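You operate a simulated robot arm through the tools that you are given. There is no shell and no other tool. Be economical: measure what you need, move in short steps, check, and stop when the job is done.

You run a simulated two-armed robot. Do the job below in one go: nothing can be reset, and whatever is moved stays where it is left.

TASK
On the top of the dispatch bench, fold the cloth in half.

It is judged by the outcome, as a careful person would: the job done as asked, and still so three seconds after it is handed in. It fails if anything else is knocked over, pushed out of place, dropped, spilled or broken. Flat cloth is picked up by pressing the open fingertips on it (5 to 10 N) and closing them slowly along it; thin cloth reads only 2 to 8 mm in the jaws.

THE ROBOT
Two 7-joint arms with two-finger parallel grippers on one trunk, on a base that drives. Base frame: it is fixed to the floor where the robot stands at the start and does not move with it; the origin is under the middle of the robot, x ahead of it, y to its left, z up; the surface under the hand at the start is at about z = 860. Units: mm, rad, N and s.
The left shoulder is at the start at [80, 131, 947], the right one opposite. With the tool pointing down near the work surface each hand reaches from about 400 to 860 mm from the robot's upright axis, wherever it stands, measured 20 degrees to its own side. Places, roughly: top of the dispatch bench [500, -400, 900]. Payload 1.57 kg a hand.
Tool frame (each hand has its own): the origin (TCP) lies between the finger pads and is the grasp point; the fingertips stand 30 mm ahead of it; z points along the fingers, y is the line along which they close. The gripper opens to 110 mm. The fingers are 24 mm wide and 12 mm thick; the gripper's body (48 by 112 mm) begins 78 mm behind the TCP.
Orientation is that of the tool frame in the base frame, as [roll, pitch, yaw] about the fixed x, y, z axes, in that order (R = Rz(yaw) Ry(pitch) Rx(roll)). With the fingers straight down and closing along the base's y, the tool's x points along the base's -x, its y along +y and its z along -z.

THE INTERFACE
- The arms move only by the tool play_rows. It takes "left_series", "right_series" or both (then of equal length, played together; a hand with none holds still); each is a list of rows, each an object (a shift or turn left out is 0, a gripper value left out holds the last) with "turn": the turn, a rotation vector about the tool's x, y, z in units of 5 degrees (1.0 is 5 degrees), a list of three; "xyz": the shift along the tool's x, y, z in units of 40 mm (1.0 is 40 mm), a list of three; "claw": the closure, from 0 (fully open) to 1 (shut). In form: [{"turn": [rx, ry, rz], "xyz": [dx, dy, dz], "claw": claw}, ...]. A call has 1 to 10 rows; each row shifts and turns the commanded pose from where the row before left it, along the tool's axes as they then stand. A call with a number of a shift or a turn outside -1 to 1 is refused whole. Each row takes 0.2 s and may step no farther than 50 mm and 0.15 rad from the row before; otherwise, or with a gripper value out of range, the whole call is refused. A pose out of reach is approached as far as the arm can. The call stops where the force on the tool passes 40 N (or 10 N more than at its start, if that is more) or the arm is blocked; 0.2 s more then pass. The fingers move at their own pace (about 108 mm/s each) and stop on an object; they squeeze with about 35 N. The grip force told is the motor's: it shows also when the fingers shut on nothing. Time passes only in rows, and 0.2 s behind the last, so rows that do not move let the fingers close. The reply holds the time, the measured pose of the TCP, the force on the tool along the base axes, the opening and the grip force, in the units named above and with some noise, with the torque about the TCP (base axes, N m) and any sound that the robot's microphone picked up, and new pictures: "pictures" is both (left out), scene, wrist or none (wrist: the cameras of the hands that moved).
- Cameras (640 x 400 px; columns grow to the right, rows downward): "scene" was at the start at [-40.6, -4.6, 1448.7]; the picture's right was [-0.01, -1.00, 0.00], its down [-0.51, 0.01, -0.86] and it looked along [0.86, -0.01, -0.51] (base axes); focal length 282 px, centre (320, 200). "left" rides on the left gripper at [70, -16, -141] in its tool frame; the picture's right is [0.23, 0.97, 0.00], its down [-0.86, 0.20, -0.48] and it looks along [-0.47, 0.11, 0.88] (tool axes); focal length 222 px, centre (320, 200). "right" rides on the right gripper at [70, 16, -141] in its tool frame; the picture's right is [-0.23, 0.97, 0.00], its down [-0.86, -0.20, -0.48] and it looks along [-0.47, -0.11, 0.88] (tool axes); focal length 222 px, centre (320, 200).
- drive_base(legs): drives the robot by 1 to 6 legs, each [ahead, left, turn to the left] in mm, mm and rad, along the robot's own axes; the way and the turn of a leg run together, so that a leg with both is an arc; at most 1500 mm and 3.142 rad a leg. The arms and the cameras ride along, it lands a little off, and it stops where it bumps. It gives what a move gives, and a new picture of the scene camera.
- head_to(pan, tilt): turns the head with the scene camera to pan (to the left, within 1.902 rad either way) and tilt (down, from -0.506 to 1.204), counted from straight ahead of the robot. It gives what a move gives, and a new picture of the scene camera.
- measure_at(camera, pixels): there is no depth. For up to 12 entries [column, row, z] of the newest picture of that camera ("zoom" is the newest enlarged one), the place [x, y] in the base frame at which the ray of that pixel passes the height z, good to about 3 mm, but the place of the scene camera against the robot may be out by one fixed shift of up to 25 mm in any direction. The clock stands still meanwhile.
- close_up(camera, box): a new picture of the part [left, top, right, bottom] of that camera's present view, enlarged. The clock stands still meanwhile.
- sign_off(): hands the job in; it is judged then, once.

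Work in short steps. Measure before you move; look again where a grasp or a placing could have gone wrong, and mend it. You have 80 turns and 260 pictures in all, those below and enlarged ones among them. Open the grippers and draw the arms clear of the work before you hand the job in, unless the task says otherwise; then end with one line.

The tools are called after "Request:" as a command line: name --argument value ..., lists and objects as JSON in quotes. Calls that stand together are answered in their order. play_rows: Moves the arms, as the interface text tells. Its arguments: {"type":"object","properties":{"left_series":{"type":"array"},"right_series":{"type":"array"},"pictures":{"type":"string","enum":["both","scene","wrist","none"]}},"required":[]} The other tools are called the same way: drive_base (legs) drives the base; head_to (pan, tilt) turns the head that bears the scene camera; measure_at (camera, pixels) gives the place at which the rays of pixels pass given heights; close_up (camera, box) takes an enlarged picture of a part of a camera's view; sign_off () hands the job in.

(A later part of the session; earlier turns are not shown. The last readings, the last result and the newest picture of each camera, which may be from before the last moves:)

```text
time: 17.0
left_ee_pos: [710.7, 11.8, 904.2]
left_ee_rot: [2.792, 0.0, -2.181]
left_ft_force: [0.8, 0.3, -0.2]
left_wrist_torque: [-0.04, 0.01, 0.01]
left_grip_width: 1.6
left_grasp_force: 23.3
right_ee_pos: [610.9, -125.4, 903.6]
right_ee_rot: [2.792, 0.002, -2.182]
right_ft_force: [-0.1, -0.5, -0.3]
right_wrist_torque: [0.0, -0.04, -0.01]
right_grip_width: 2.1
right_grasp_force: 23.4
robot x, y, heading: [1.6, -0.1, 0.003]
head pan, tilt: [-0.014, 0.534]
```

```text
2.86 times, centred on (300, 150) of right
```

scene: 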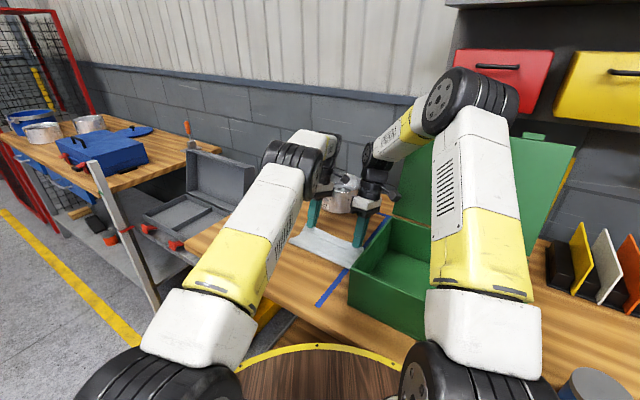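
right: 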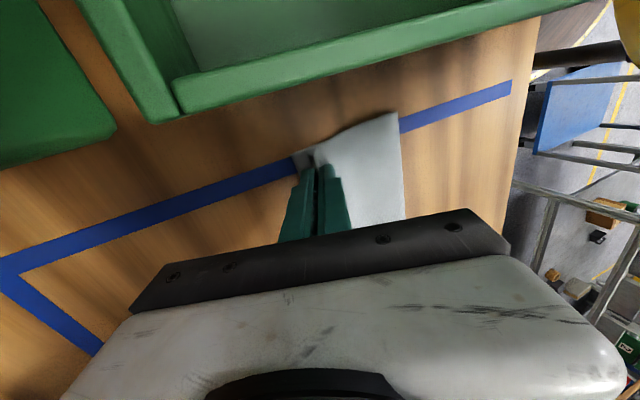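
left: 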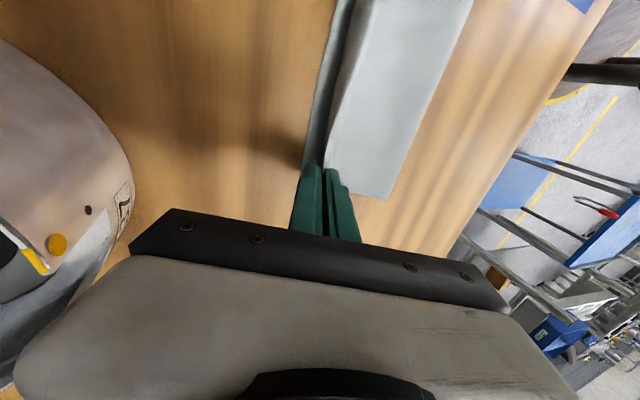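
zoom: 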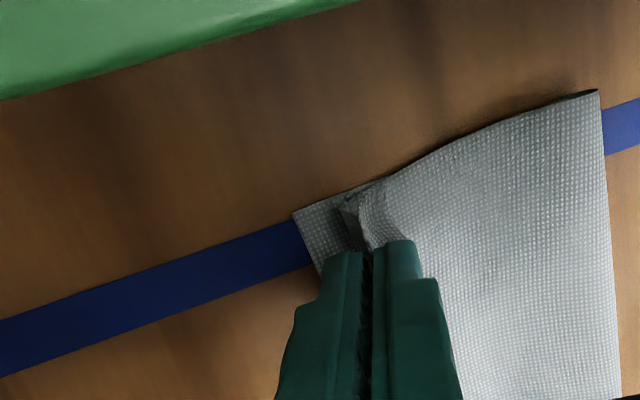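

Both tips are about 16 mm above the bench and the flap points ahead of the tips. I lower a little, then draw back 17 mm while settling so that the flap stays ahead.

Request:
play_rows --left_series '[{"xyz": [0, -0.051, 0.141]}, {"xyz": [0, 0.18, 0.131]}, {"xyz": [0, 0.18, 0.131]}, {}]' --right_series '[{"xyz": [0, -0.051, 0.141]}, {"xyz": [0, 0.18, 0.131]}, {"xyz": [0, 0.18, 0.131]}, {}]' --pictures "wrist"

Request:
close_up --camera "left" --box '[220, 60, 420, 200]'

Request:
close_up --camera "right" --box '[200, 80, 400, 220]'

```text
time: 18.0
left_ee_pos: [695.4, 22.7, 894.6]
left_ee_rot: [2.793, 0.0, -2.181]
left_ft_force: [-0.3, -1.8, -0.3]
left_wrist_torque: [-0.03, 0.01, 0.06]
left_grip_width: 1.8
left_grasp_force: 23.9
right_ee_pos: [596.6, -115.7, 892.9]
right_ee_rot: [2.791, 0.002, -2.183]
right_ft_force: [1.7, 0.5, 3.2]
right_wrist_torque: [0.0, 0.0, -0.01]
right_grip_width: 1.5
right_grasp_force: 23.8
robot x, y, heading: [2.0, -0.9, 0.001]
head pan, tilt: [-0.014, 0.534]
```

right: 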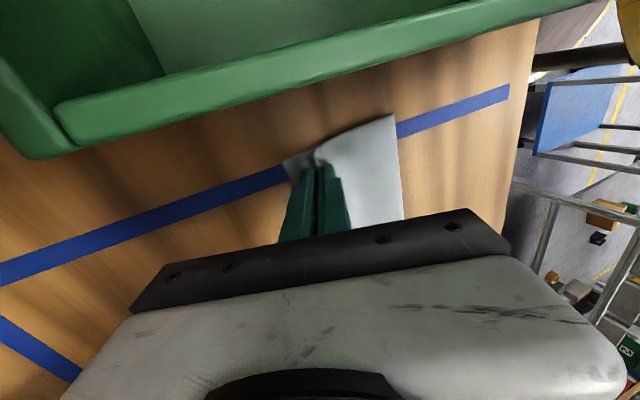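
left: 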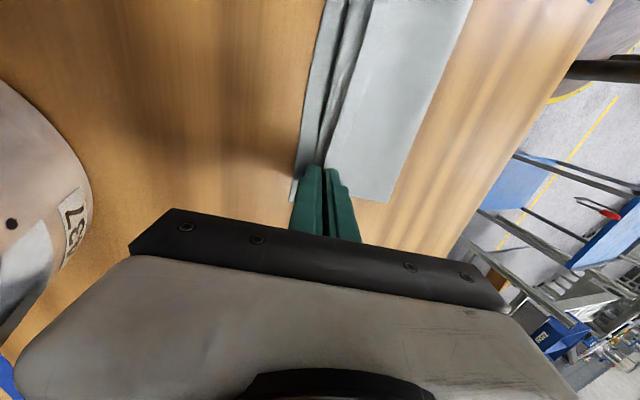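

```text
2.86 times, centred on (320, 130) of left
```

zoom: 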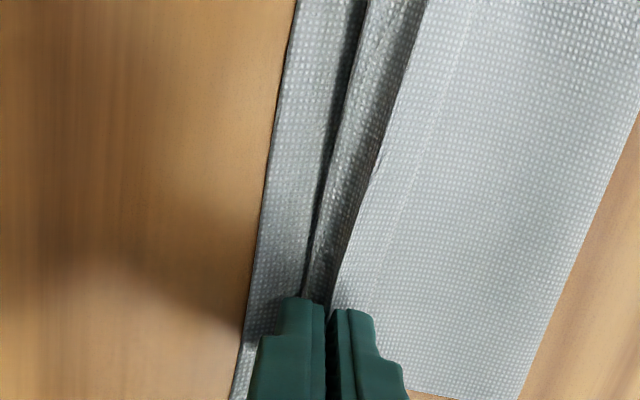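

```text
2.86 times, centred on (300, 150) of right
```

zoom: 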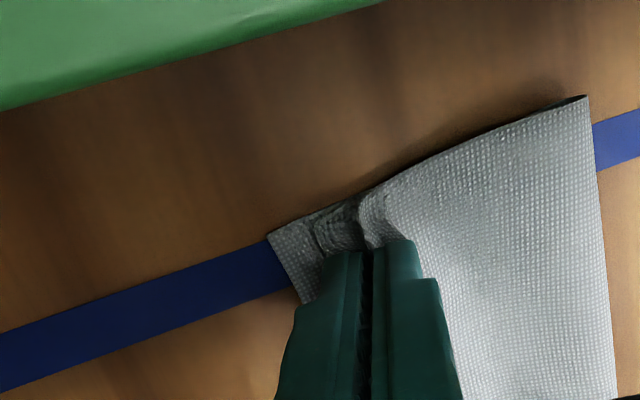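

The flap now lies ahead of the fingers on both sides, just short of the far edge. I open slowly to 24 mm to let the ridge relax.

Request:
play_rows --left_series '[{"claw": 0.97}, {"claw": 0.93}, {"claw": 0.89}, {"claw": 0.85}, {"claw": 0.81, "xyz": [0, 0, -0.04]}, {"claw": 0.78}, {}, {}]' --right_series '[{"claw": 0.97}, {"claw": 0.93}, {"claw": 0.89}, {"claw": 0.85, "xyz": [0, 0, -0.04]}, {"claw": 0.81, "xyz": [0, 0, -0.04]}, {"claw": 0.78}, {}, {}]' --pictures "wrist"

Request:
close_up --camera "left" --box '[220, 60, 420, 200]'

Request:
close_up --camera "right" --box '[200, 80, 400, 220]'

```text
time: 19.8
left_ee_pos: [696.2, 22.9, 897.3]
left_ee_rot: [2.793, 0.0, -2.183]
left_ft_force: [-1.0, 1.8, 13.3]
left_wrist_torque: [0.01, -0.08, 0.01]
left_grip_width: 19.0
left_grasp_force: 0.0
right_ee_pos: [597.4, -117.6, 897.7]
right_ee_rot: [2.793, 0.0, -2.182]
right_ft_force: [-0.5, 0.8, 2.6]
right_wrist_torque: [-0.01, 0.03, 0.01]
right_grip_width: 23.0
right_grasp_force: 0.0
robot x, y, heading: [-0.6, 1.7, 0.002]
head pan, tilt: [-0.014, 0.534]
```

right: 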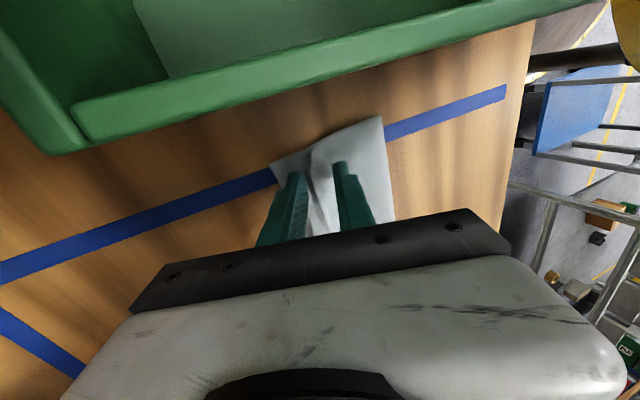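
left: 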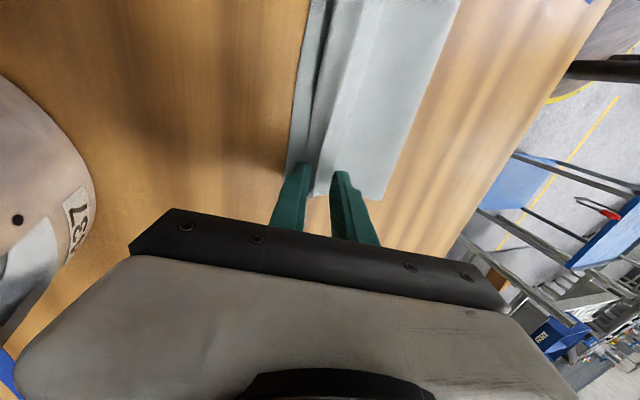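

```text
2.86 times, centred on (320, 130) of left
```

zoom: 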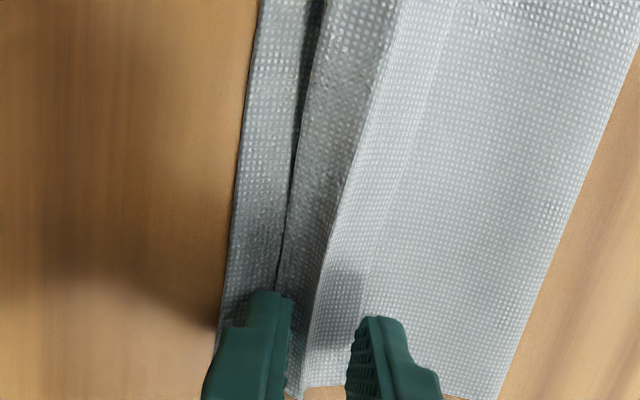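

```text
2.86 times, centred on (300, 150) of right
```

zoom: 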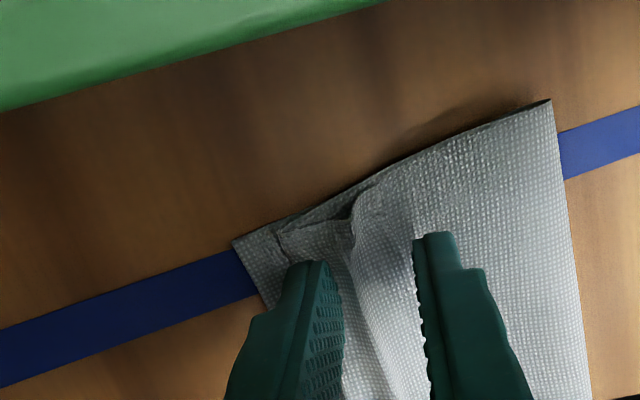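

The ridge is released and the flap points outward, still about 18 mm short of the far edge. I lift both hands clear to see how it relaxes.

Request:
play_rows --left_series '[{"xyz": [0, 0, -0.3]}, {"xyz": [0, 0, -0.6]}, {"xyz": [0, 0, -0.8]}, {"xyz": [0, 0, -0.8]}, {}, {}]' --right_series '[{"xyz": [0, 0, -0.3]}, {"xyz": [0, 0, -0.6]}, {"xyz": [0, 0, -0.8]}, {"xyz": [0, 0, -0.8]}, {}, {}]'

Request:
close_up --camera "left" --box '[160, 0, 420, 180]'

Request:
close_up --camera "right" --box '[200, 60, 420, 220]'

```text
time: 21.2
left_ee_pos: [717.5, 5.3, 990.5]
left_ee_rot: [2.793, -0.001, -2.179]
left_ft_force: [0.6, -1.2, 0.7]
left_wrist_torque: [-0.01, -0.01, 0.02]
left_grip_width: 24.3
left_grasp_force: 0.0
left hand out of reach, approached as far as the arm can: row 4
right_ee_pos: [626.5, -135.7, 991.7]
right_ee_rot: [2.791, 0.0, -2.183]
right_ft_force: [0.4, -1.0, -0.1]
right_wrist_torque: [-0.02, 0.02, 0.01]
right_grip_width: 24.2
right_grasp_force: 0.0
robot x, y, heading: [-1.3, 2.9, 0.001]
head pan, tilt: [-0.014, 0.534]
```

scene: 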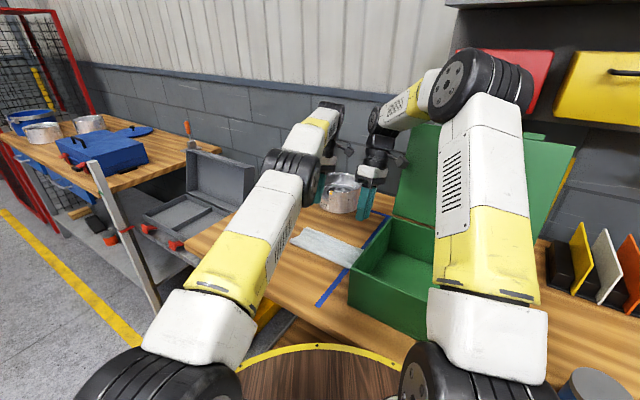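
right: 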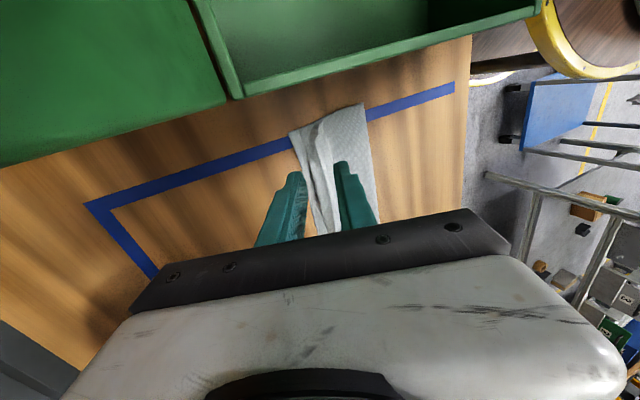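
left: 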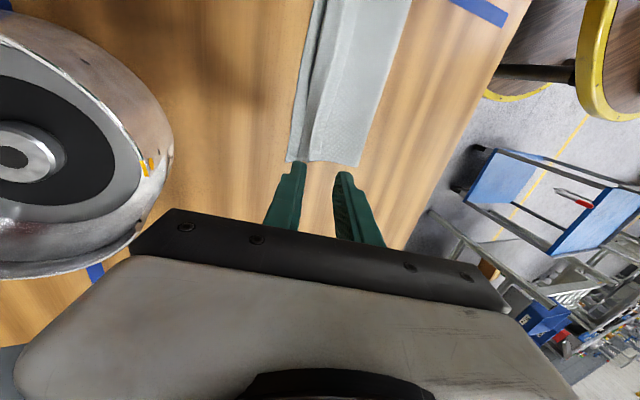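

```text
2.22 times, centred on (290, 90) of left
```

zoom: 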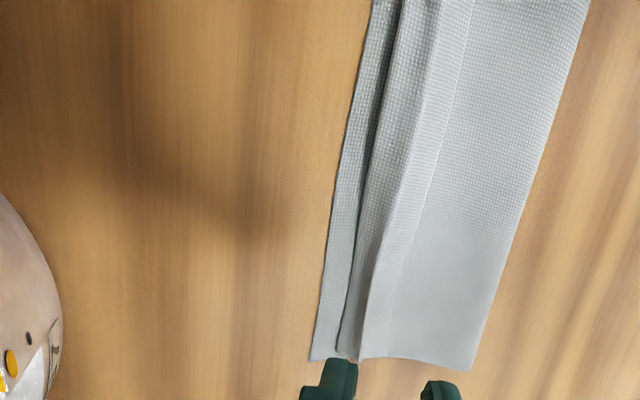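

```text
2.50 times, centred on (310, 140) of right
```

zoom: 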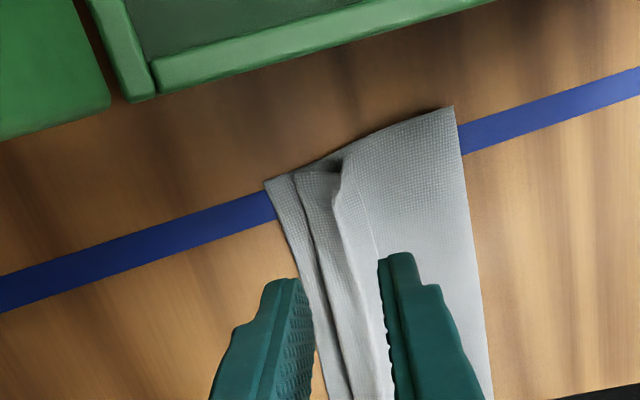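

Now I measure the corner positions in this left enlarged view: bottom edge (312,360), flap corner (338,350), ridge crest (372,300) and crease (475,368).

Request:
close_up --camera "left" --box '[160, 0, 420, 180]'

Request:
measure_at --camera "left" --pixels '[[286, 161, 861], [299, 158, 864], [312, 134, 870], [361, 165, 862]]'

Request:
measure_at --camera "right" --pixels '[[288, 132, 861], [301, 129, 864], [314, 134, 870], [362, 103, 862]]'

```text
2.22 times, centred on (290, 90) of left
```

zoom: 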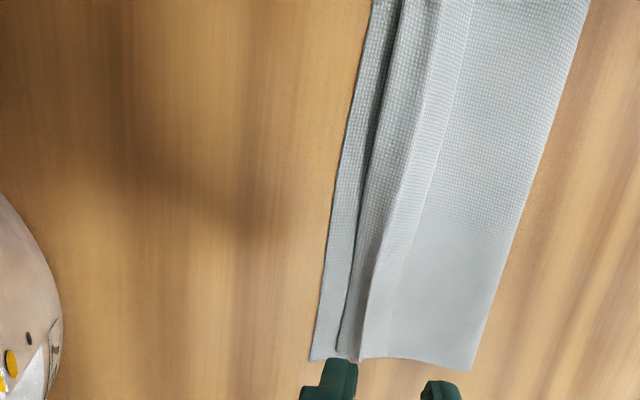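

```text
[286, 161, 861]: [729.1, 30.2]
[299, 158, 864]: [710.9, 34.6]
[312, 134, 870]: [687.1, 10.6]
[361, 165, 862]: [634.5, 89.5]
```

```text
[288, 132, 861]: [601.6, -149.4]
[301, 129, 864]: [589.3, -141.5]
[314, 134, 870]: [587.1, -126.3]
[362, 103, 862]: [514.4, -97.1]
```

The far edge is at u≈222, the flap edge at ≈205, and the rest is held in the soft ridge between. I close and straighten the hands and bring them above the body side of the ridge (u≈183), so I can smooth it outward.

Request:
play_rows --left_series '[{"turn": [1, 0, 0], "claw": 1}, {"turn": [1, 0, 0]}, {"turn": [1, 0, 0]}, {"turn": [1, 0, 0]}, {"xyz": [0, 0.54, 0]}, {"xyz": [0, 0.54, 0]}, {"xyz": [0, 0, 0.8]}, {"xyz": [0, 0, 0.7]}, {"xyz": [0, 0, 0.6]}, {}]' --right_series '[{"turn": [1, 0, 0], "claw": 1}, {"turn": [1, 0, 0]}, {"turn": [1, 0, 0]}, {"turn": [1, 0, 0]}, {"xyz": [0, 0.64, 0]}, {"xyz": [0, 0.64, 0]}, {"xyz": [0, 0, 0.8]}, {"xyz": [0, 0, 0.7]}, {"xyz": [0, 0, 0.6]}, {}]' --pictures "wrist"

```text
time: 23.4
left_ee_pos: [678.1, 31.8, 906.6]
left_ee_rot: [-3.141, -0.001, -2.18]
left_ft_force: [0.7, -0.1, 0.4]
left_wrist_torque: [0.08, 0.02, -0.01]
left_grip_width: 0.0
left_grasp_force: 21.2
right_ee_pos: [583.8, -106.7, 908.6]
right_ee_rot: [3.141, -0.001, -2.182]
right_ft_force: [0.0, -0.3, -0.6]
right_wrist_torque: [0.0, -0.03, 0.01]
right_grip_width: 0.0
right_grasp_force: 21.1
robot x, y, heading: [0.8, -1.3, 0.001]
head pan, tilt: [-0.014, 0.534]
```

right: 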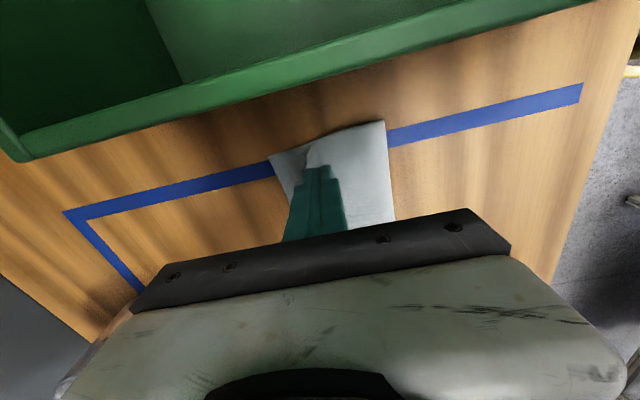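
left: 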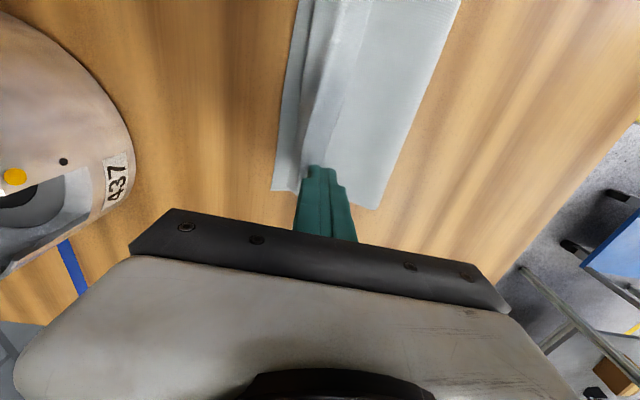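

The fingertips are about at the ridge's foot. I back off 8 mm and lower to light contact.

Request:
play_rows --left_series '[{"xyz": [0, 0.15, 0]}, {"xyz": [0, 0, 0.2]}, {"xyz": [0, 0, 0.1]}, {}]' --right_series '[{"xyz": [0, 0.22, 0]}, {"xyz": [0, 0, 0.25]}, {"xyz": [0, 0, 0.1]}, {}]' --pictures "none"

```text
time: 24.4
left_ee_pos: [674.3, 35.6, 894.5]
left_ee_rot: [-3.141, 0.001, -2.181]
left_ft_force: [0.0, -0.3, 0.0]
left_wrist_torque: [0.03, 0.0, 0.02]
left_grip_width: 0.1
left_grasp_force: 21.5
right_ee_pos: [575.4, -101.9, 892.8]
right_ee_rot: [3.141, -0.002, -2.181]
right_ft_force: [0.1, -1.1, -0.3]
right_wrist_torque: [-0.01, 0.0, 0.0]
right_grip_width: 0.0
right_grasp_force: 21.8
robot x, y, heading: [-2.3, -0.1, -0.002]
head pan, tilt: [-0.014, 0.534]
```

There is no contact yet at about 893–894. I go 1 mm lower and sweep 32 mm outward in small rows.

Request:
play_rows --left_series '[{"xyz": [0, 0, 0.04]}, {"xyz": [0, -0.2, 0]}, {"xyz": [0, -0.2, 0]}, {"xyz": [0, -0.2, 0]}, {"xyz": [0, -0.2, 0]}, {}]' --right_series '[{"xyz": [0, 0, 0.02]}, {"xyz": [0, -0.2, 0]}, {"xyz": [0, -0.2, 0]}, {"xyz": [0, -0.2, 0]}, {"xyz": [0, -0.2, 0]}, {}]' --pictures "wrist"

Request:
close_up --camera "left" --box '[200, 20, 460, 220]'

Request:
close_up --camera "right" --box '[200, 80, 420, 240]'

```text
time: 25.8
left_ee_pos: [701.6, 18.4, 893.1]
left_ee_rot: [3.141, 0.0, -2.182]
left_ft_force: [-0.3, 0.5, 7.1]
left_wrist_torque: [0.06, -0.08, -0.01]
left_grip_width: 0.2
left_grasp_force: 21.6
right_ee_pos: [602.7, -120.3, 894.2]
right_ee_rot: [-3.141, -0.001, -2.183]
right_ft_force: [0.6, -0.1, 0.1]
right_wrist_torque: [0.01, -0.03, 0.01]
right_grip_width: 0.1
right_grasp_force: 21.5
robot x, y, heading: [-0.2, -0.5, -0.005]
head pan, tilt: [-0.014, 0.534]
```

right: 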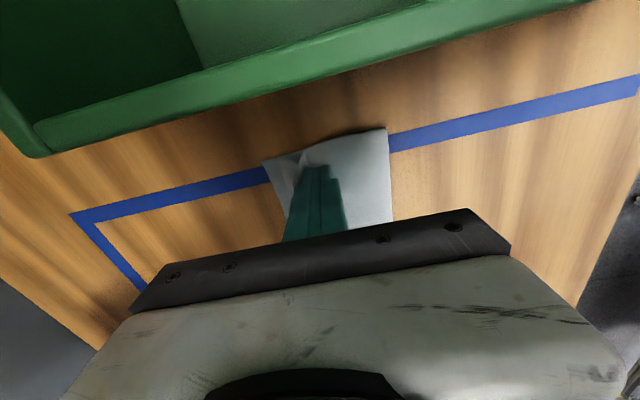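
left: 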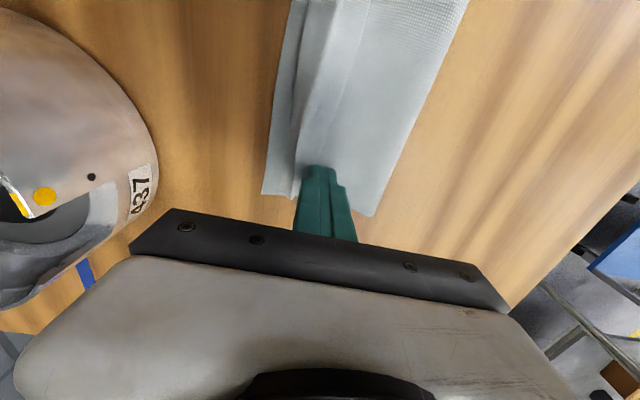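

```text
2.00 times, centred on (330, 120) of left
```

zoom: 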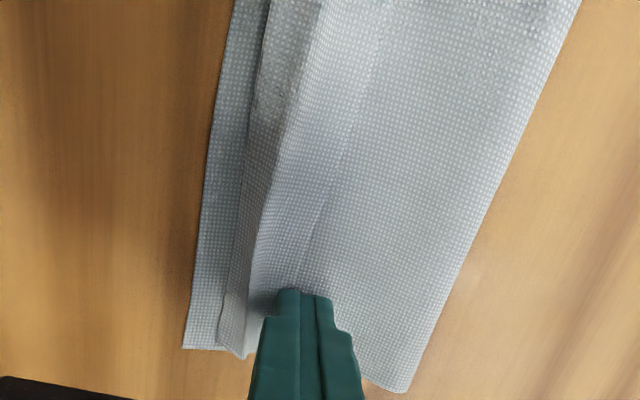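

```text
2.50 times, centred on (310, 160) of right
```

zoom: 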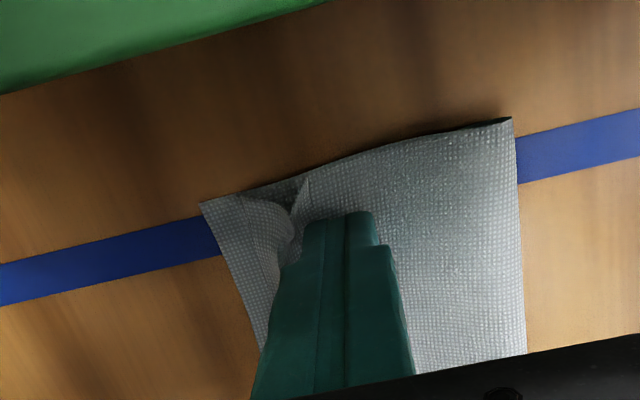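

The left ridge is being pushed outward. I check whether the bottom layer moved, at left-picture (261,194) for the edge and (372,215) for the crease; right edge (262,160), crease (387,128).

Request:
measure_at --camera "left" --pixels '[[261, 194, 861], [279, 194, 863], [372, 215, 862]]'

Request:
measure_at --camera "right" --pixels '[[262, 160, 861], [280, 157, 863], [387, 128, 862]]'

```text
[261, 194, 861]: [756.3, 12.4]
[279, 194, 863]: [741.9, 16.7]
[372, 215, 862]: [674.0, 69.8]
```

```text
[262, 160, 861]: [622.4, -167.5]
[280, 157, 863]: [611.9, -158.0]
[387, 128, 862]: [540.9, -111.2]
```

The light sweep dragged the whole folded cloth about 30 mm without flattening the ridge, so I stop sweeping. I lift both hands and draw back to see it all.

Request:
play_rows --left_series '[{"xyz": [0, 0, -0.5]}, {"xyz": [0, 0, -0.9]}, {"xyz": [0, 0, -0.9]}, {"xyz": [0, 0.6, -0.9]}, {"xyz": [-0.4, 0.8, 0]}, {"xyz": [-0.6, 0.8, 0]}, {"xyz": [-0.6, 0.8, 0]}, {"xyz": [-0.6, 0.8, 0]}, {}]' --right_series '[{"xyz": [0, 0, -0.5]}, {"xyz": [0, 0, -0.9]}, {"xyz": [0, 0, -0.9]}, {"xyz": [0, 0.6, -0.9]}, {"xyz": [0, 0.8, 0]}, {"xyz": [0, 0.8, 0]}, {"xyz": [0, 0.8, 0]}, {"xyz": [0, 0.8, 0]}, {}]'

Request:
close_up --camera "scene" --box '[270, 200, 390, 290]'

Request:
close_up --camera "left" --box '[0, 0, 360, 200]'

Request:
close_up --camera "right" --box '[0, 40, 360, 240]'

```text
time: 27.8
left_ee_pos: [627.9, 177.5, 1023.2]
left_ee_rot: [-3.141, 0.001, -2.181]
left_ft_force: [-0.2, -0.2, -0.2]
left_wrist_torque: [-0.02, 0.0, -0.02]
left_grip_width: 0.0
left_grasp_force: 21.1
right_ee_pos: [476.4, -32.9, 1020.1]
right_ee_rot: [-3.141, 0.001, -2.18]
right_ft_force: [0.3, -0.8, -0.4]
right_wrist_torque: [-0.02, 0.01, 0.02]
right_grip_width: 0.0
right_grasp_force: 21.2
robot x, y, heading: [2.7, -1.1, 0.001]
head pan, tilt: [-0.014, 0.534]
```

scene: 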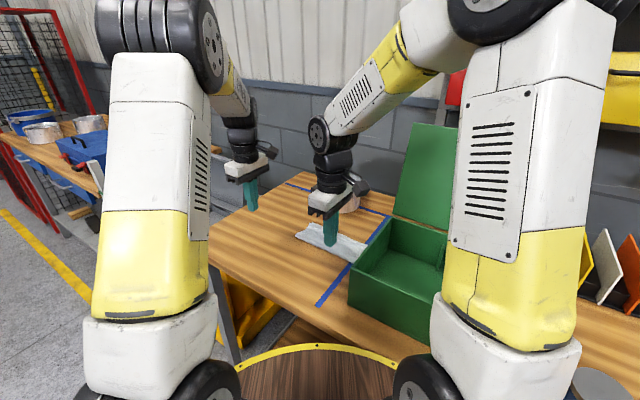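
right: 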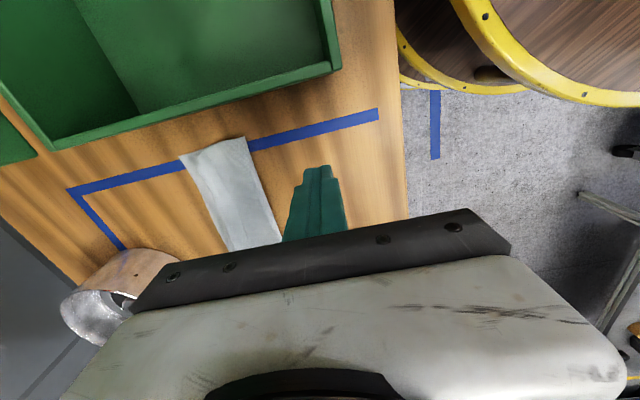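
left: 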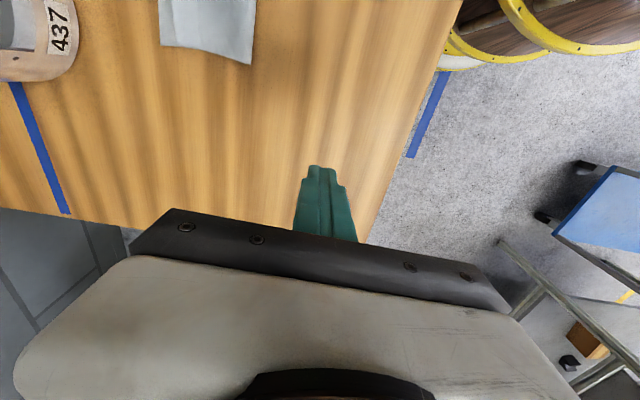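

```text
4.44 times, centred on (330, 245) of scene
```

zoom: 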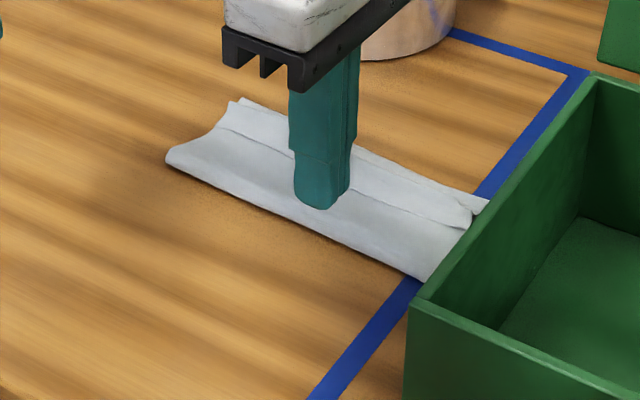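

```text
1.78 times, centred on (180, 100) of left
```

zoom: 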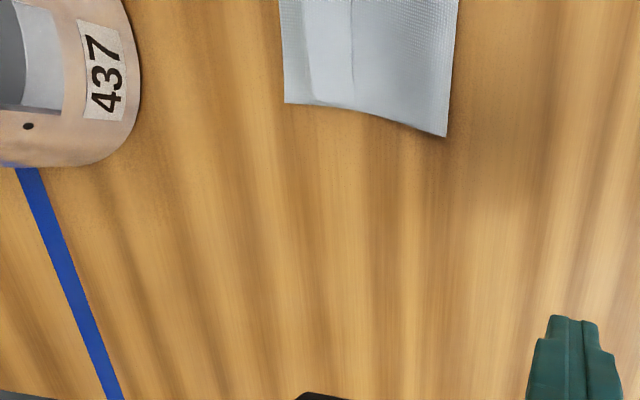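

```text
1.78 times, centred on (180, 140) of right
```

zoom: 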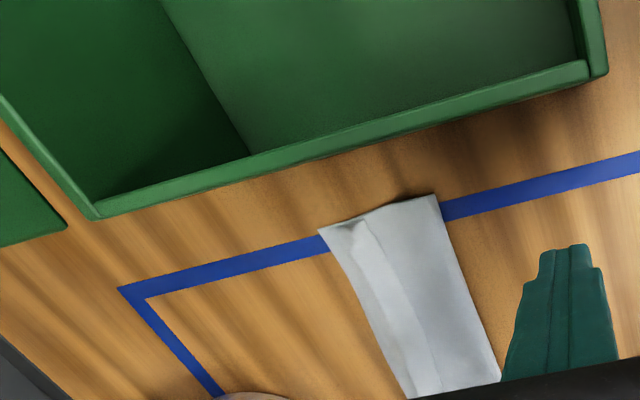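

The right camera now sees the whole folded cloth, so I enlarge it and measure its outline at both ends.

Request:
measure_at --camera "right" --pixels '[[180, 157, 861], [246, 137, 862], [281, 240, 862], [229, 250, 861], [205, 151, 866], [187, 154, 864]]'

Request:
measure_at --camera "left" --pixels '[[161, 47, 861], [251, 65, 862], [175, 48, 862], [200, 51, 864]]'

Request:
close_up --camera "right" --box '[160, 120, 300, 255]'

Request:
close_up --camera "left" --box '[130, 0, 280, 90]'

```text
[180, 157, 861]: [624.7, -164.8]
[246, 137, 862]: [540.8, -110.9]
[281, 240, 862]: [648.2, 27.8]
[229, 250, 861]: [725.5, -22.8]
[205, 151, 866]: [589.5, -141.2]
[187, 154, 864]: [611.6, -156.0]
```

```text
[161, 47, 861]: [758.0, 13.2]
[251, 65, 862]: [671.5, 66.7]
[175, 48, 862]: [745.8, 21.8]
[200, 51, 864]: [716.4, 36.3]
```

```text
2.96 times, centred on (230, 188) of right
```

zoom: 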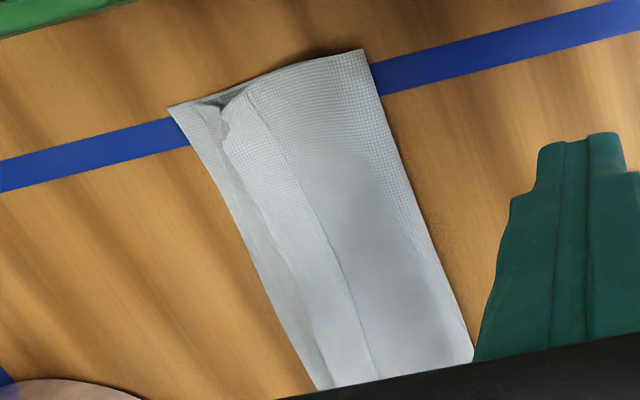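

```text
4.27 times, centred on (205, 45) of left
```

zoom: 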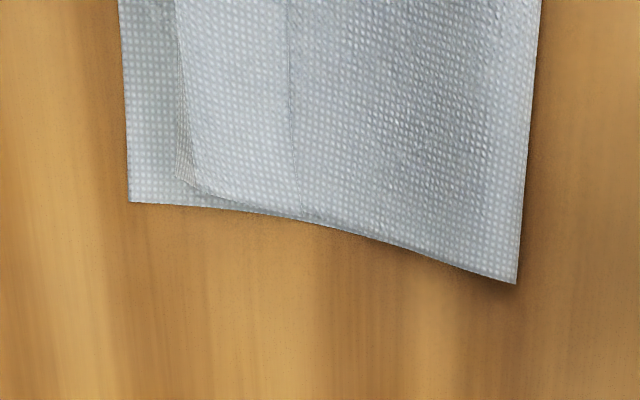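

The ridge has fallen into a tuck, so the fold is about 100 mm wide instead of 120. The clean repair is to pinch the top layer at the cloth's true middle line (u≈167, just inside the crease), lift until both halves hang evenly, and lay it down again. I move both hands above that line.

Request:
play_rows --left_series '[{"xyz": [0.55, -0.7, 0], "claw": 0.82}, {"xyz": [0.55, -0.74, 0]}, {"xyz": [0.55, -0.74, 0]}, {"xyz": [0.52, -0.74, 0]}, {"xyz": [0, 0, 0.9]}, {"xyz": [0, 0, 0.9]}, {"xyz": [0, 0, 0.8]}, {}]' --right_series '[{"xyz": [0.08, -0.65, 0], "claw": 0.82}, {"xyz": [0, -0.74, 0]}, {"xyz": [0, -0.74, 0]}, {"xyz": [0, -0.74, 0]}, {"xyz": [0, 0, 0.9]}, {"xyz": [0, 0, 0.9]}, {"xyz": [0, 0, 0.8]}, {}]' --pictures "wrist"

Request:
close_up --camera "left" --box '[200, 40, 440, 220]'

Request:
close_up --camera "right" --box '[180, 80, 420, 240]'

```text
time: 29.6
left_ee_pos: [673.6, 39.4, 915.2]
left_ee_rot: [3.141, 0.001, -2.182]
left_ft_force: [0.2, 0.1, 1.0]
left_wrist_torque: [-0.03, 0.0, 0.03]
left_grip_width: 19.6
left_grasp_force: 0.0
right_ee_pos: [569.1, -104.5, 914.2]
right_ee_rot: [3.141, 0.001, -2.183]
right_ft_force: [-0.1, -0.3, 0.1]
right_wrist_torque: [-0.01, -0.01, -0.01]
right_grip_width: 19.7
right_grasp_force: 0.0
robot x, y, heading: [2.5, 1.9, -0.003]
head pan, tilt: [-0.014, 0.534]
```

right: 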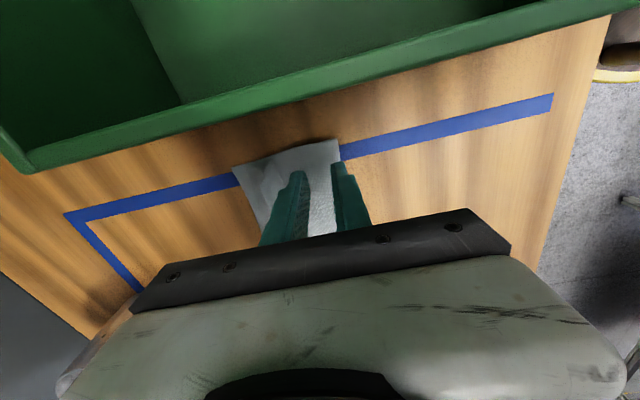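
left: 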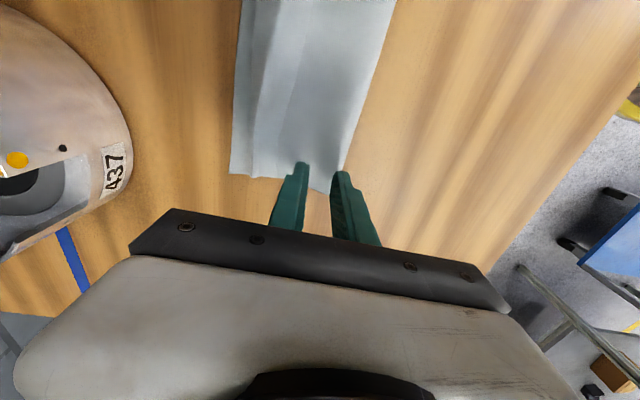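

```text
2.22 times, centred on (320, 130) of left
```

zoom: 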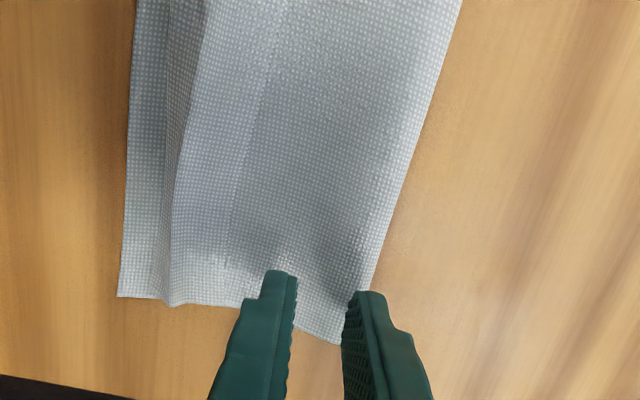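

```text
2.50 times, centred on (300, 160) of right
```

zoom: 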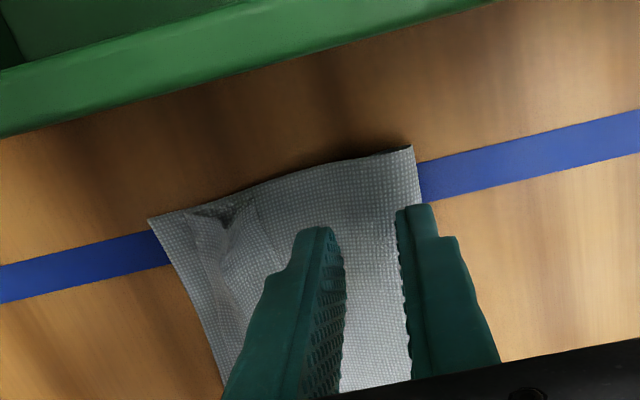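

The fingers straddle the target line, with the near finger at the crease loop. I shift 4 mm inward and lower to just above contact.

Request:
play_rows --left_series '[{"xyz": [0, -0.1, 0.3]}, {"xyz": [0, 0, 0.2]}, {}]' --right_series '[{"xyz": [0, -0.1, 0.3]}, {"xyz": [0, 0, 0.18]}, {}]' --pictures "none"

```text
time: 30.4
left_ee_pos: [677.8, 36.2, 895.8]
left_ee_rot: [-3.141, 0.0, -2.182]
left_ft_force: [-0.4, -0.1, 0.3]
left_wrist_torque: [-0.04, 0.0, -0.02]
left_grip_width: 19.7
left_grasp_force: 0.0
right_ee_pos: [572.7, -105.0, 896.2]
right_ee_rot: [3.14, 0.002, -2.182]
right_ft_force: [-0.8, -0.3, 0.4]
right_wrist_torque: [0.0, -0.02, -0.02]
right_grip_width: 19.9
right_grasp_force: 0.0
robot x, y, heading: [0.6, -3.0, 0.002]
head pan, tilt: [-0.014, 0.534]
```

No force yet at about 896, so I go down 2 mm more.

Request:
play_rows --left_series '[{"xyz": [0, 0, 0.05]}, {}]' --right_series '[{"xyz": [0, 0, 0.05]}, {}]' --pictures "none"

```text
time: 31.0
left_ee_pos: [676.8, 36.0, 894.5]
left_ee_rot: [3.141, 0.001, -2.181]
left_ft_force: [-0.5, 0.0, 0.6]
left_wrist_torque: [0.01, -0.01, 0.01]
left_grip_width: 19.9
left_grasp_force: 0.2
right_ee_pos: [572.7, -105.2, 894.0]
right_ee_rot: [3.141, 0.0, -2.181]
right_ft_force: [-0.3, 0.4, -0.2]
right_wrist_torque: [0.0, 0.0, 0.0]
right_grip_width: 19.4
right_grasp_force: 0.0
robot x, y, heading: [-1.1, -0.4, -0.003]
head pan, tilt: [-0.014, 0.534]
```

Still no contact; another 1 mm.

Request:
play_rows --left_series '[{"xyz": [0, 0, 0.03]}, {}]' --right_series '[{"xyz": [0, 0, 0.03]}, {}]' --pictures "none"

```text
time: 31.6
left_ee_pos: [677.1, 36.4, 892.7]
left_ee_rot: [3.141, 0.0, -2.181]
left_ft_force: [0.7, 0.1, 0.1]
left_wrist_torque: [-0.01, -0.01, -0.01]
left_grip_width: 20.0
left_grasp_force: 0.0
right_ee_pos: [572.1, -104.6, 893.0]
right_ee_rot: [-3.141, 0.0, -2.18]
right_ft_force: [0.2, 1.1, -0.1]
right_wrist_torque: [-0.01, 0.0, 0.02]
right_grip_width: 20.0
right_grasp_force: 0.0
robot x, y, heading: [0.0, -1.3, -0.001]
head pan, tilt: [-0.014, 0.534]
```

Still nothing; another 0.6 mm.

Request:
play_rows --left_series '[{"xyz": [0, 0, 0.015]}, {}]' --right_series '[{"xyz": [0, 0, 0.015]}, {}]' --pictures "none"

```text
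time: 32.2
left_ee_pos: [674.8, 36.0, 891.9]
left_ee_rot: [-3.141, 0.0, -2.182]
left_ft_force: [-0.2, 0.1, 0.3]
left_wrist_torque: [0.03, -0.02, -0.02]
left_grip_width: 19.9
left_grasp_force: 0.0
right_ee_pos: [573.2, -104.3, 893.3]
right_ee_rot: [3.141, 0.0, -2.181]
right_ft_force: [0.0, 0.5, 0.1]
right_wrist_torque: [0.01, 0.01, -0.01]
right_grip_width: 19.9
right_grasp_force: 0.0
robot x, y, heading: [1.0, -0.1, 0.002]
head pan, tilt: [-0.014, 0.534]
```

The commanded height is about 891.3, close to the surface. I take a further 0.8 mm.

Request:
play_rows --left_series '[{"xyz": [0, 0, 0.02]}, {}]' --right_series '[{"xyz": [0, 0, 0.02]}, {}]' --pictures "none"

```text
time: 32.8
left_ee_pos: [676.3, 34.4, 891.9]
left_ee_rot: [-3.141, 0.0, -2.183]
left_ft_force: [0.0, 0.3, 3.3]
left_wrist_torque: [-0.01, 0.01, 0.04]
left_grip_width: 19.4
left_grasp_force: 0.0
right_ee_pos: [573.0, -105.0, 892.7]
right_ee_rot: [3.141, -0.001, -2.181]
right_ft_force: [-0.5, -0.1, -0.1]
right_wrist_torque: [-0.02, -0.02, -0.01]
right_grip_width: 19.8
right_grasp_force: 0.2
robot x, y, heading: [-1.1, -3.4, 0.001]
head pan, tilt: [-0.014, 0.534]
```

Left contact is 3 N and the right is not there yet. I step the right down 0.5 mm and the left a hair.

Request:
play_rows --left_series '[{"xyz": [0, 0, 0.004]}, {}]' --right_series '[{"xyz": [0, 0, 0.015]}, {}]' --pictures "none"

```text
time: 33.4
left_ee_pos: [676.4, 36.8, 891.4]
left_ee_rot: [-3.14, 0.001, -2.181]
left_ft_force: [-0.2, -0.8, 7.8]
left_wrist_torque: [0.04, -0.06, 0.02]
left_grip_width: 19.8
left_grasp_force: 0.1
right_ee_pos: [573.1, -103.8, 892.0]
right_ee_rot: [-3.141, 0.001, -2.181]
right_ft_force: [-0.4, 0.3, 0.3]
right_wrist_torque: [0.04, -0.02, -0.02]
right_grip_width: 19.9
right_grasp_force: 0.0
robot x, y, heading: [-2.0, 0.8, 0.001]
head pan, tilt: [-0.014, 0.534]
```

The left is good at 8 N. The right goes another 0.5 mm.

Request:
play_rows --right_series '[{"xyz": [0, 0, 0.012]}, {}]' --pictures "none"

```text
time: 34.0
left_ee_pos: [676.8, 36.3, 890.6]
left_ee_rot: [-3.14, -0.002, -2.182]
left_ft_force: [-1.1, -0.7, 10.8]
left_wrist_torque: [0.04, -0.08, -0.01]
left_grip_width: 20.1
left_grasp_force: 0.0
right_ee_pos: [573.6, -104.5, 891.9]
right_ee_rot: [3.14, 0.0, -2.181]
right_ft_force: [1.0, -0.5, 0.9]
right_wrist_torque: [0.0, -0.03, 0.0]
right_grip_width: 20.3
right_grasp_force: 0.1
robot x, y, heading: [2.7, 1.0, 0.001]
head pan, tilt: [-0.014, 0.534]
```

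The right reads just 1 N; 0.3 mm more.

Request:
play_rows --right_series '[{"xyz": [0, 0, 0.008]}, {}]' --pictures "none"

```text
time: 34.6
left_ee_pos: [677.8, 36.4, 892.1]
left_ee_rot: [3.141, -0.001, -2.182]
left_ft_force: [0.3, -0.3, 12.5]
left_wrist_torque: [0.07, -0.08, -0.02]
left_grip_width: 20.0
left_grasp_force: 0.0
right_ee_pos: [572.9, -104.3, 891.3]
right_ee_rot: [-3.141, 0.001, -2.181]
right_ft_force: [-0.5, 0.3, 1.3]
right_wrist_torque: [0.02, -0.02, -0.01]
right_grip_width: 19.7
right_grasp_force: 0.0
robot x, y, heading: [-2.6, 0.5, -0.003]
head pan, tilt: [-0.014, 0.534]
```

Left 12.5 N, right 1.3 N. I trim both and close slowly.

Request:
play_rows --left_series '[{"xyz": [0, 0, -0.006]}, {"claw": 0.85}, {"claw": 0.88}, {"claw": 0.91}, {"claw": 0.94}, {"claw": 0.97}, {"claw": 1.0}, {}, {}]' --right_series '[{"xyz": [0, 0, 0.012]}, {"claw": 0.85}, {"claw": 0.88}, {"claw": 0.91}, {"claw": 0.94}, {"claw": 0.97}, {"claw": 1.0}, {}, {}]' --pictures "wrist"

Request:
close_up --camera "left" --box '[200, 40, 440, 220]'

Request:
close_up --camera "right" --box '[180, 80, 420, 240]'

```text
time: 36.6
left_ee_pos: [675.6, 35.7, 891.8]
left_ee_rot: [-3.141, 0.0, -2.183]
left_ft_force: [0.7, -2.3, 12.8]
left_wrist_torque: [0.02, -0.06, -0.02]
left_grip_width: 1.5
left_grasp_force: 23.5
right_ee_pos: [574.5, -104.3, 891.6]
right_ee_rot: [-3.14, -0.002, -2.182]
right_ft_force: [0.4, 2.6, 11.9]
right_wrist_torque: [0.0, 0.03, -0.04]
right_grip_width: 1.9
right_grasp_force: 23.4
robot x, y, heading: [-1.0, -1.3, -0.002]
head pan, tilt: [-0.014, 0.534]
```

right: 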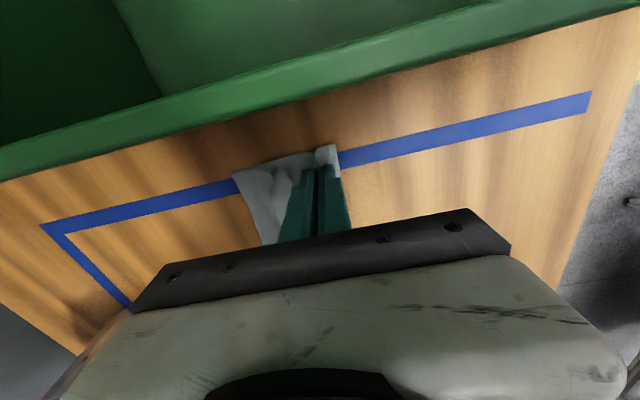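
left: 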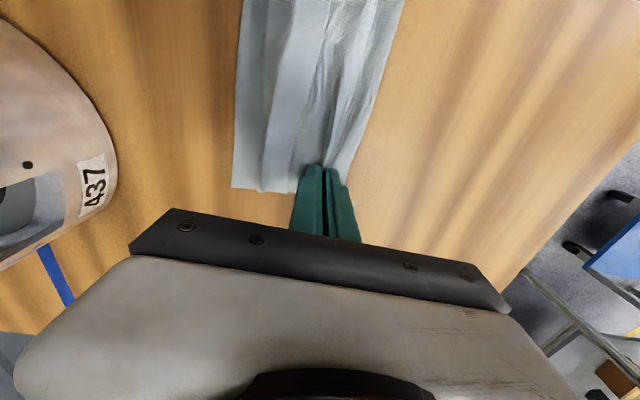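

```text
2.22 times, centred on (320, 130) of left
```

zoom: 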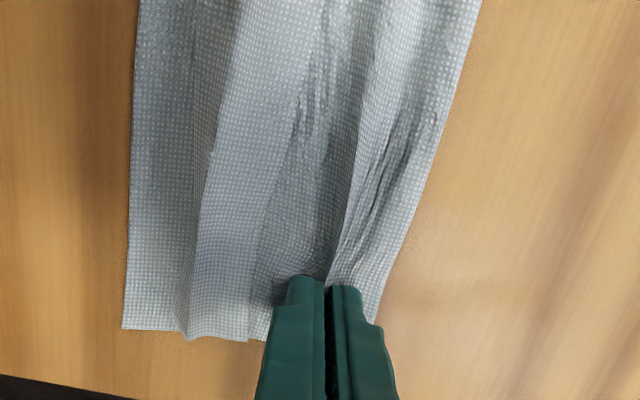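

```text
2.50 times, centred on (300, 160) of right
```

zoom: 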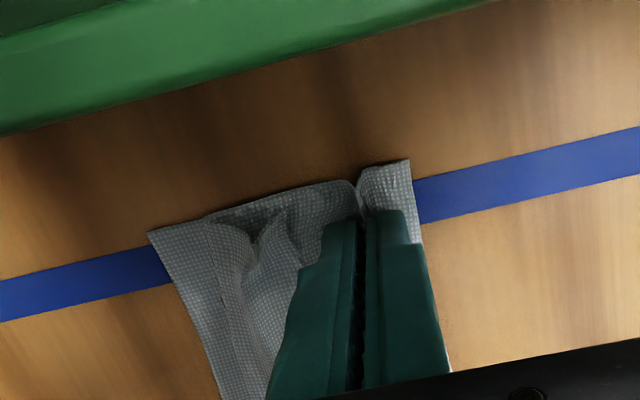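

Both jaws hold a ridge of the top layer near the middle line. I lift straight up until the cloth hangs.

Request:
play_rows --left_series '[{"xyz": [0, 0, -0.4]}, {"xyz": [0, 0, -0.5]}, {"xyz": [0, 0, -0.5]}, {"xyz": [0, 0, -0.5]}, {"xyz": [0, 0, -0.5]}, {"xyz": [0, 0, -0.5]}, {"xyz": [0, 0, -0.5]}, {}, {}]' --right_series '[{"xyz": [0, 0, -0.4]}, {"xyz": [0, 0, -0.5]}, {"xyz": [0, 0, -0.5]}, {"xyz": [0, 0, -0.5]}, {"xyz": [0, 0, -0.5]}, {"xyz": [0, 0, -0.5]}, {"xyz": [0, 0, -0.5]}, {}, {}]'

Request:
close_up --camera "scene" --box '[260, 180, 400, 285]'

Request:
close_up --camera "left" --box '[200, 0, 440, 200]'

```text
time: 38.6
left_ee_pos: [678.2, 36.9, 1027.6]
left_ee_rot: [-3.141, -0.001, -2.182]
left_ft_force: [-1.5, -0.5, 0.1]
left_wrist_torque: [-0.02, 0.03, -0.01]
left_grip_width: 1.5
left_grasp_force: 23.7
right_ee_pos: [573.8, -103.7, 1026.0]
right_ee_rot: [3.14, -0.002, -2.182]
right_ft_force: [0.6, 0.4, 0.0]
right_wrist_torque: [0.05, -0.06, 0.01]
right_grip_width: 1.7
right_grasp_force: 23.9
robot x, y, heading: [-1.9, -1.7, -0.002]
head pan, tilt: [-0.014, 0.534]
```

scene: 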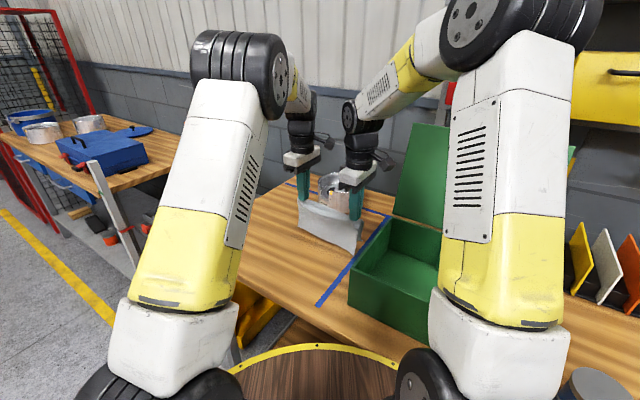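
right: 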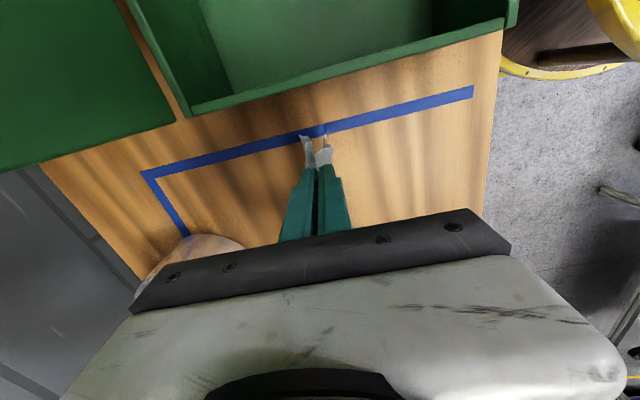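
left: 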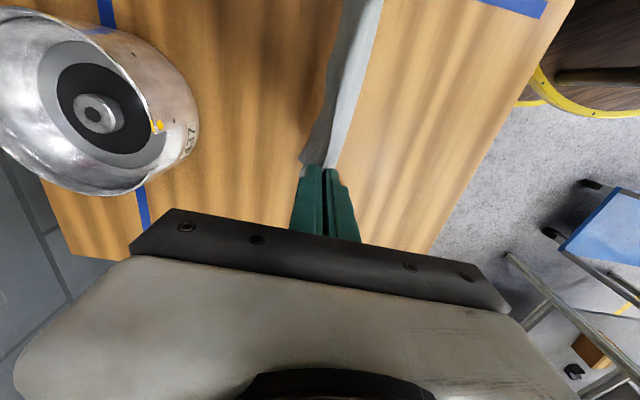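

```text
3.81 times, centred on (330, 232) of scene
```

zoom: 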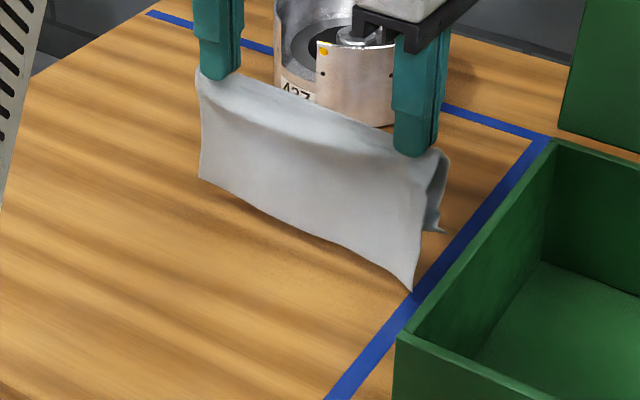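

```text
2.00 times, centred on (320, 100) of left
```

zoom: 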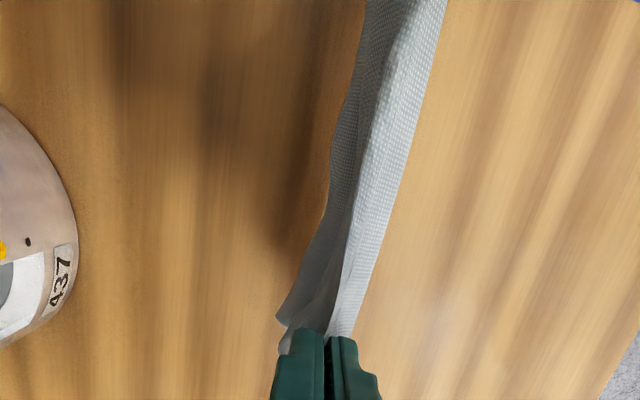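

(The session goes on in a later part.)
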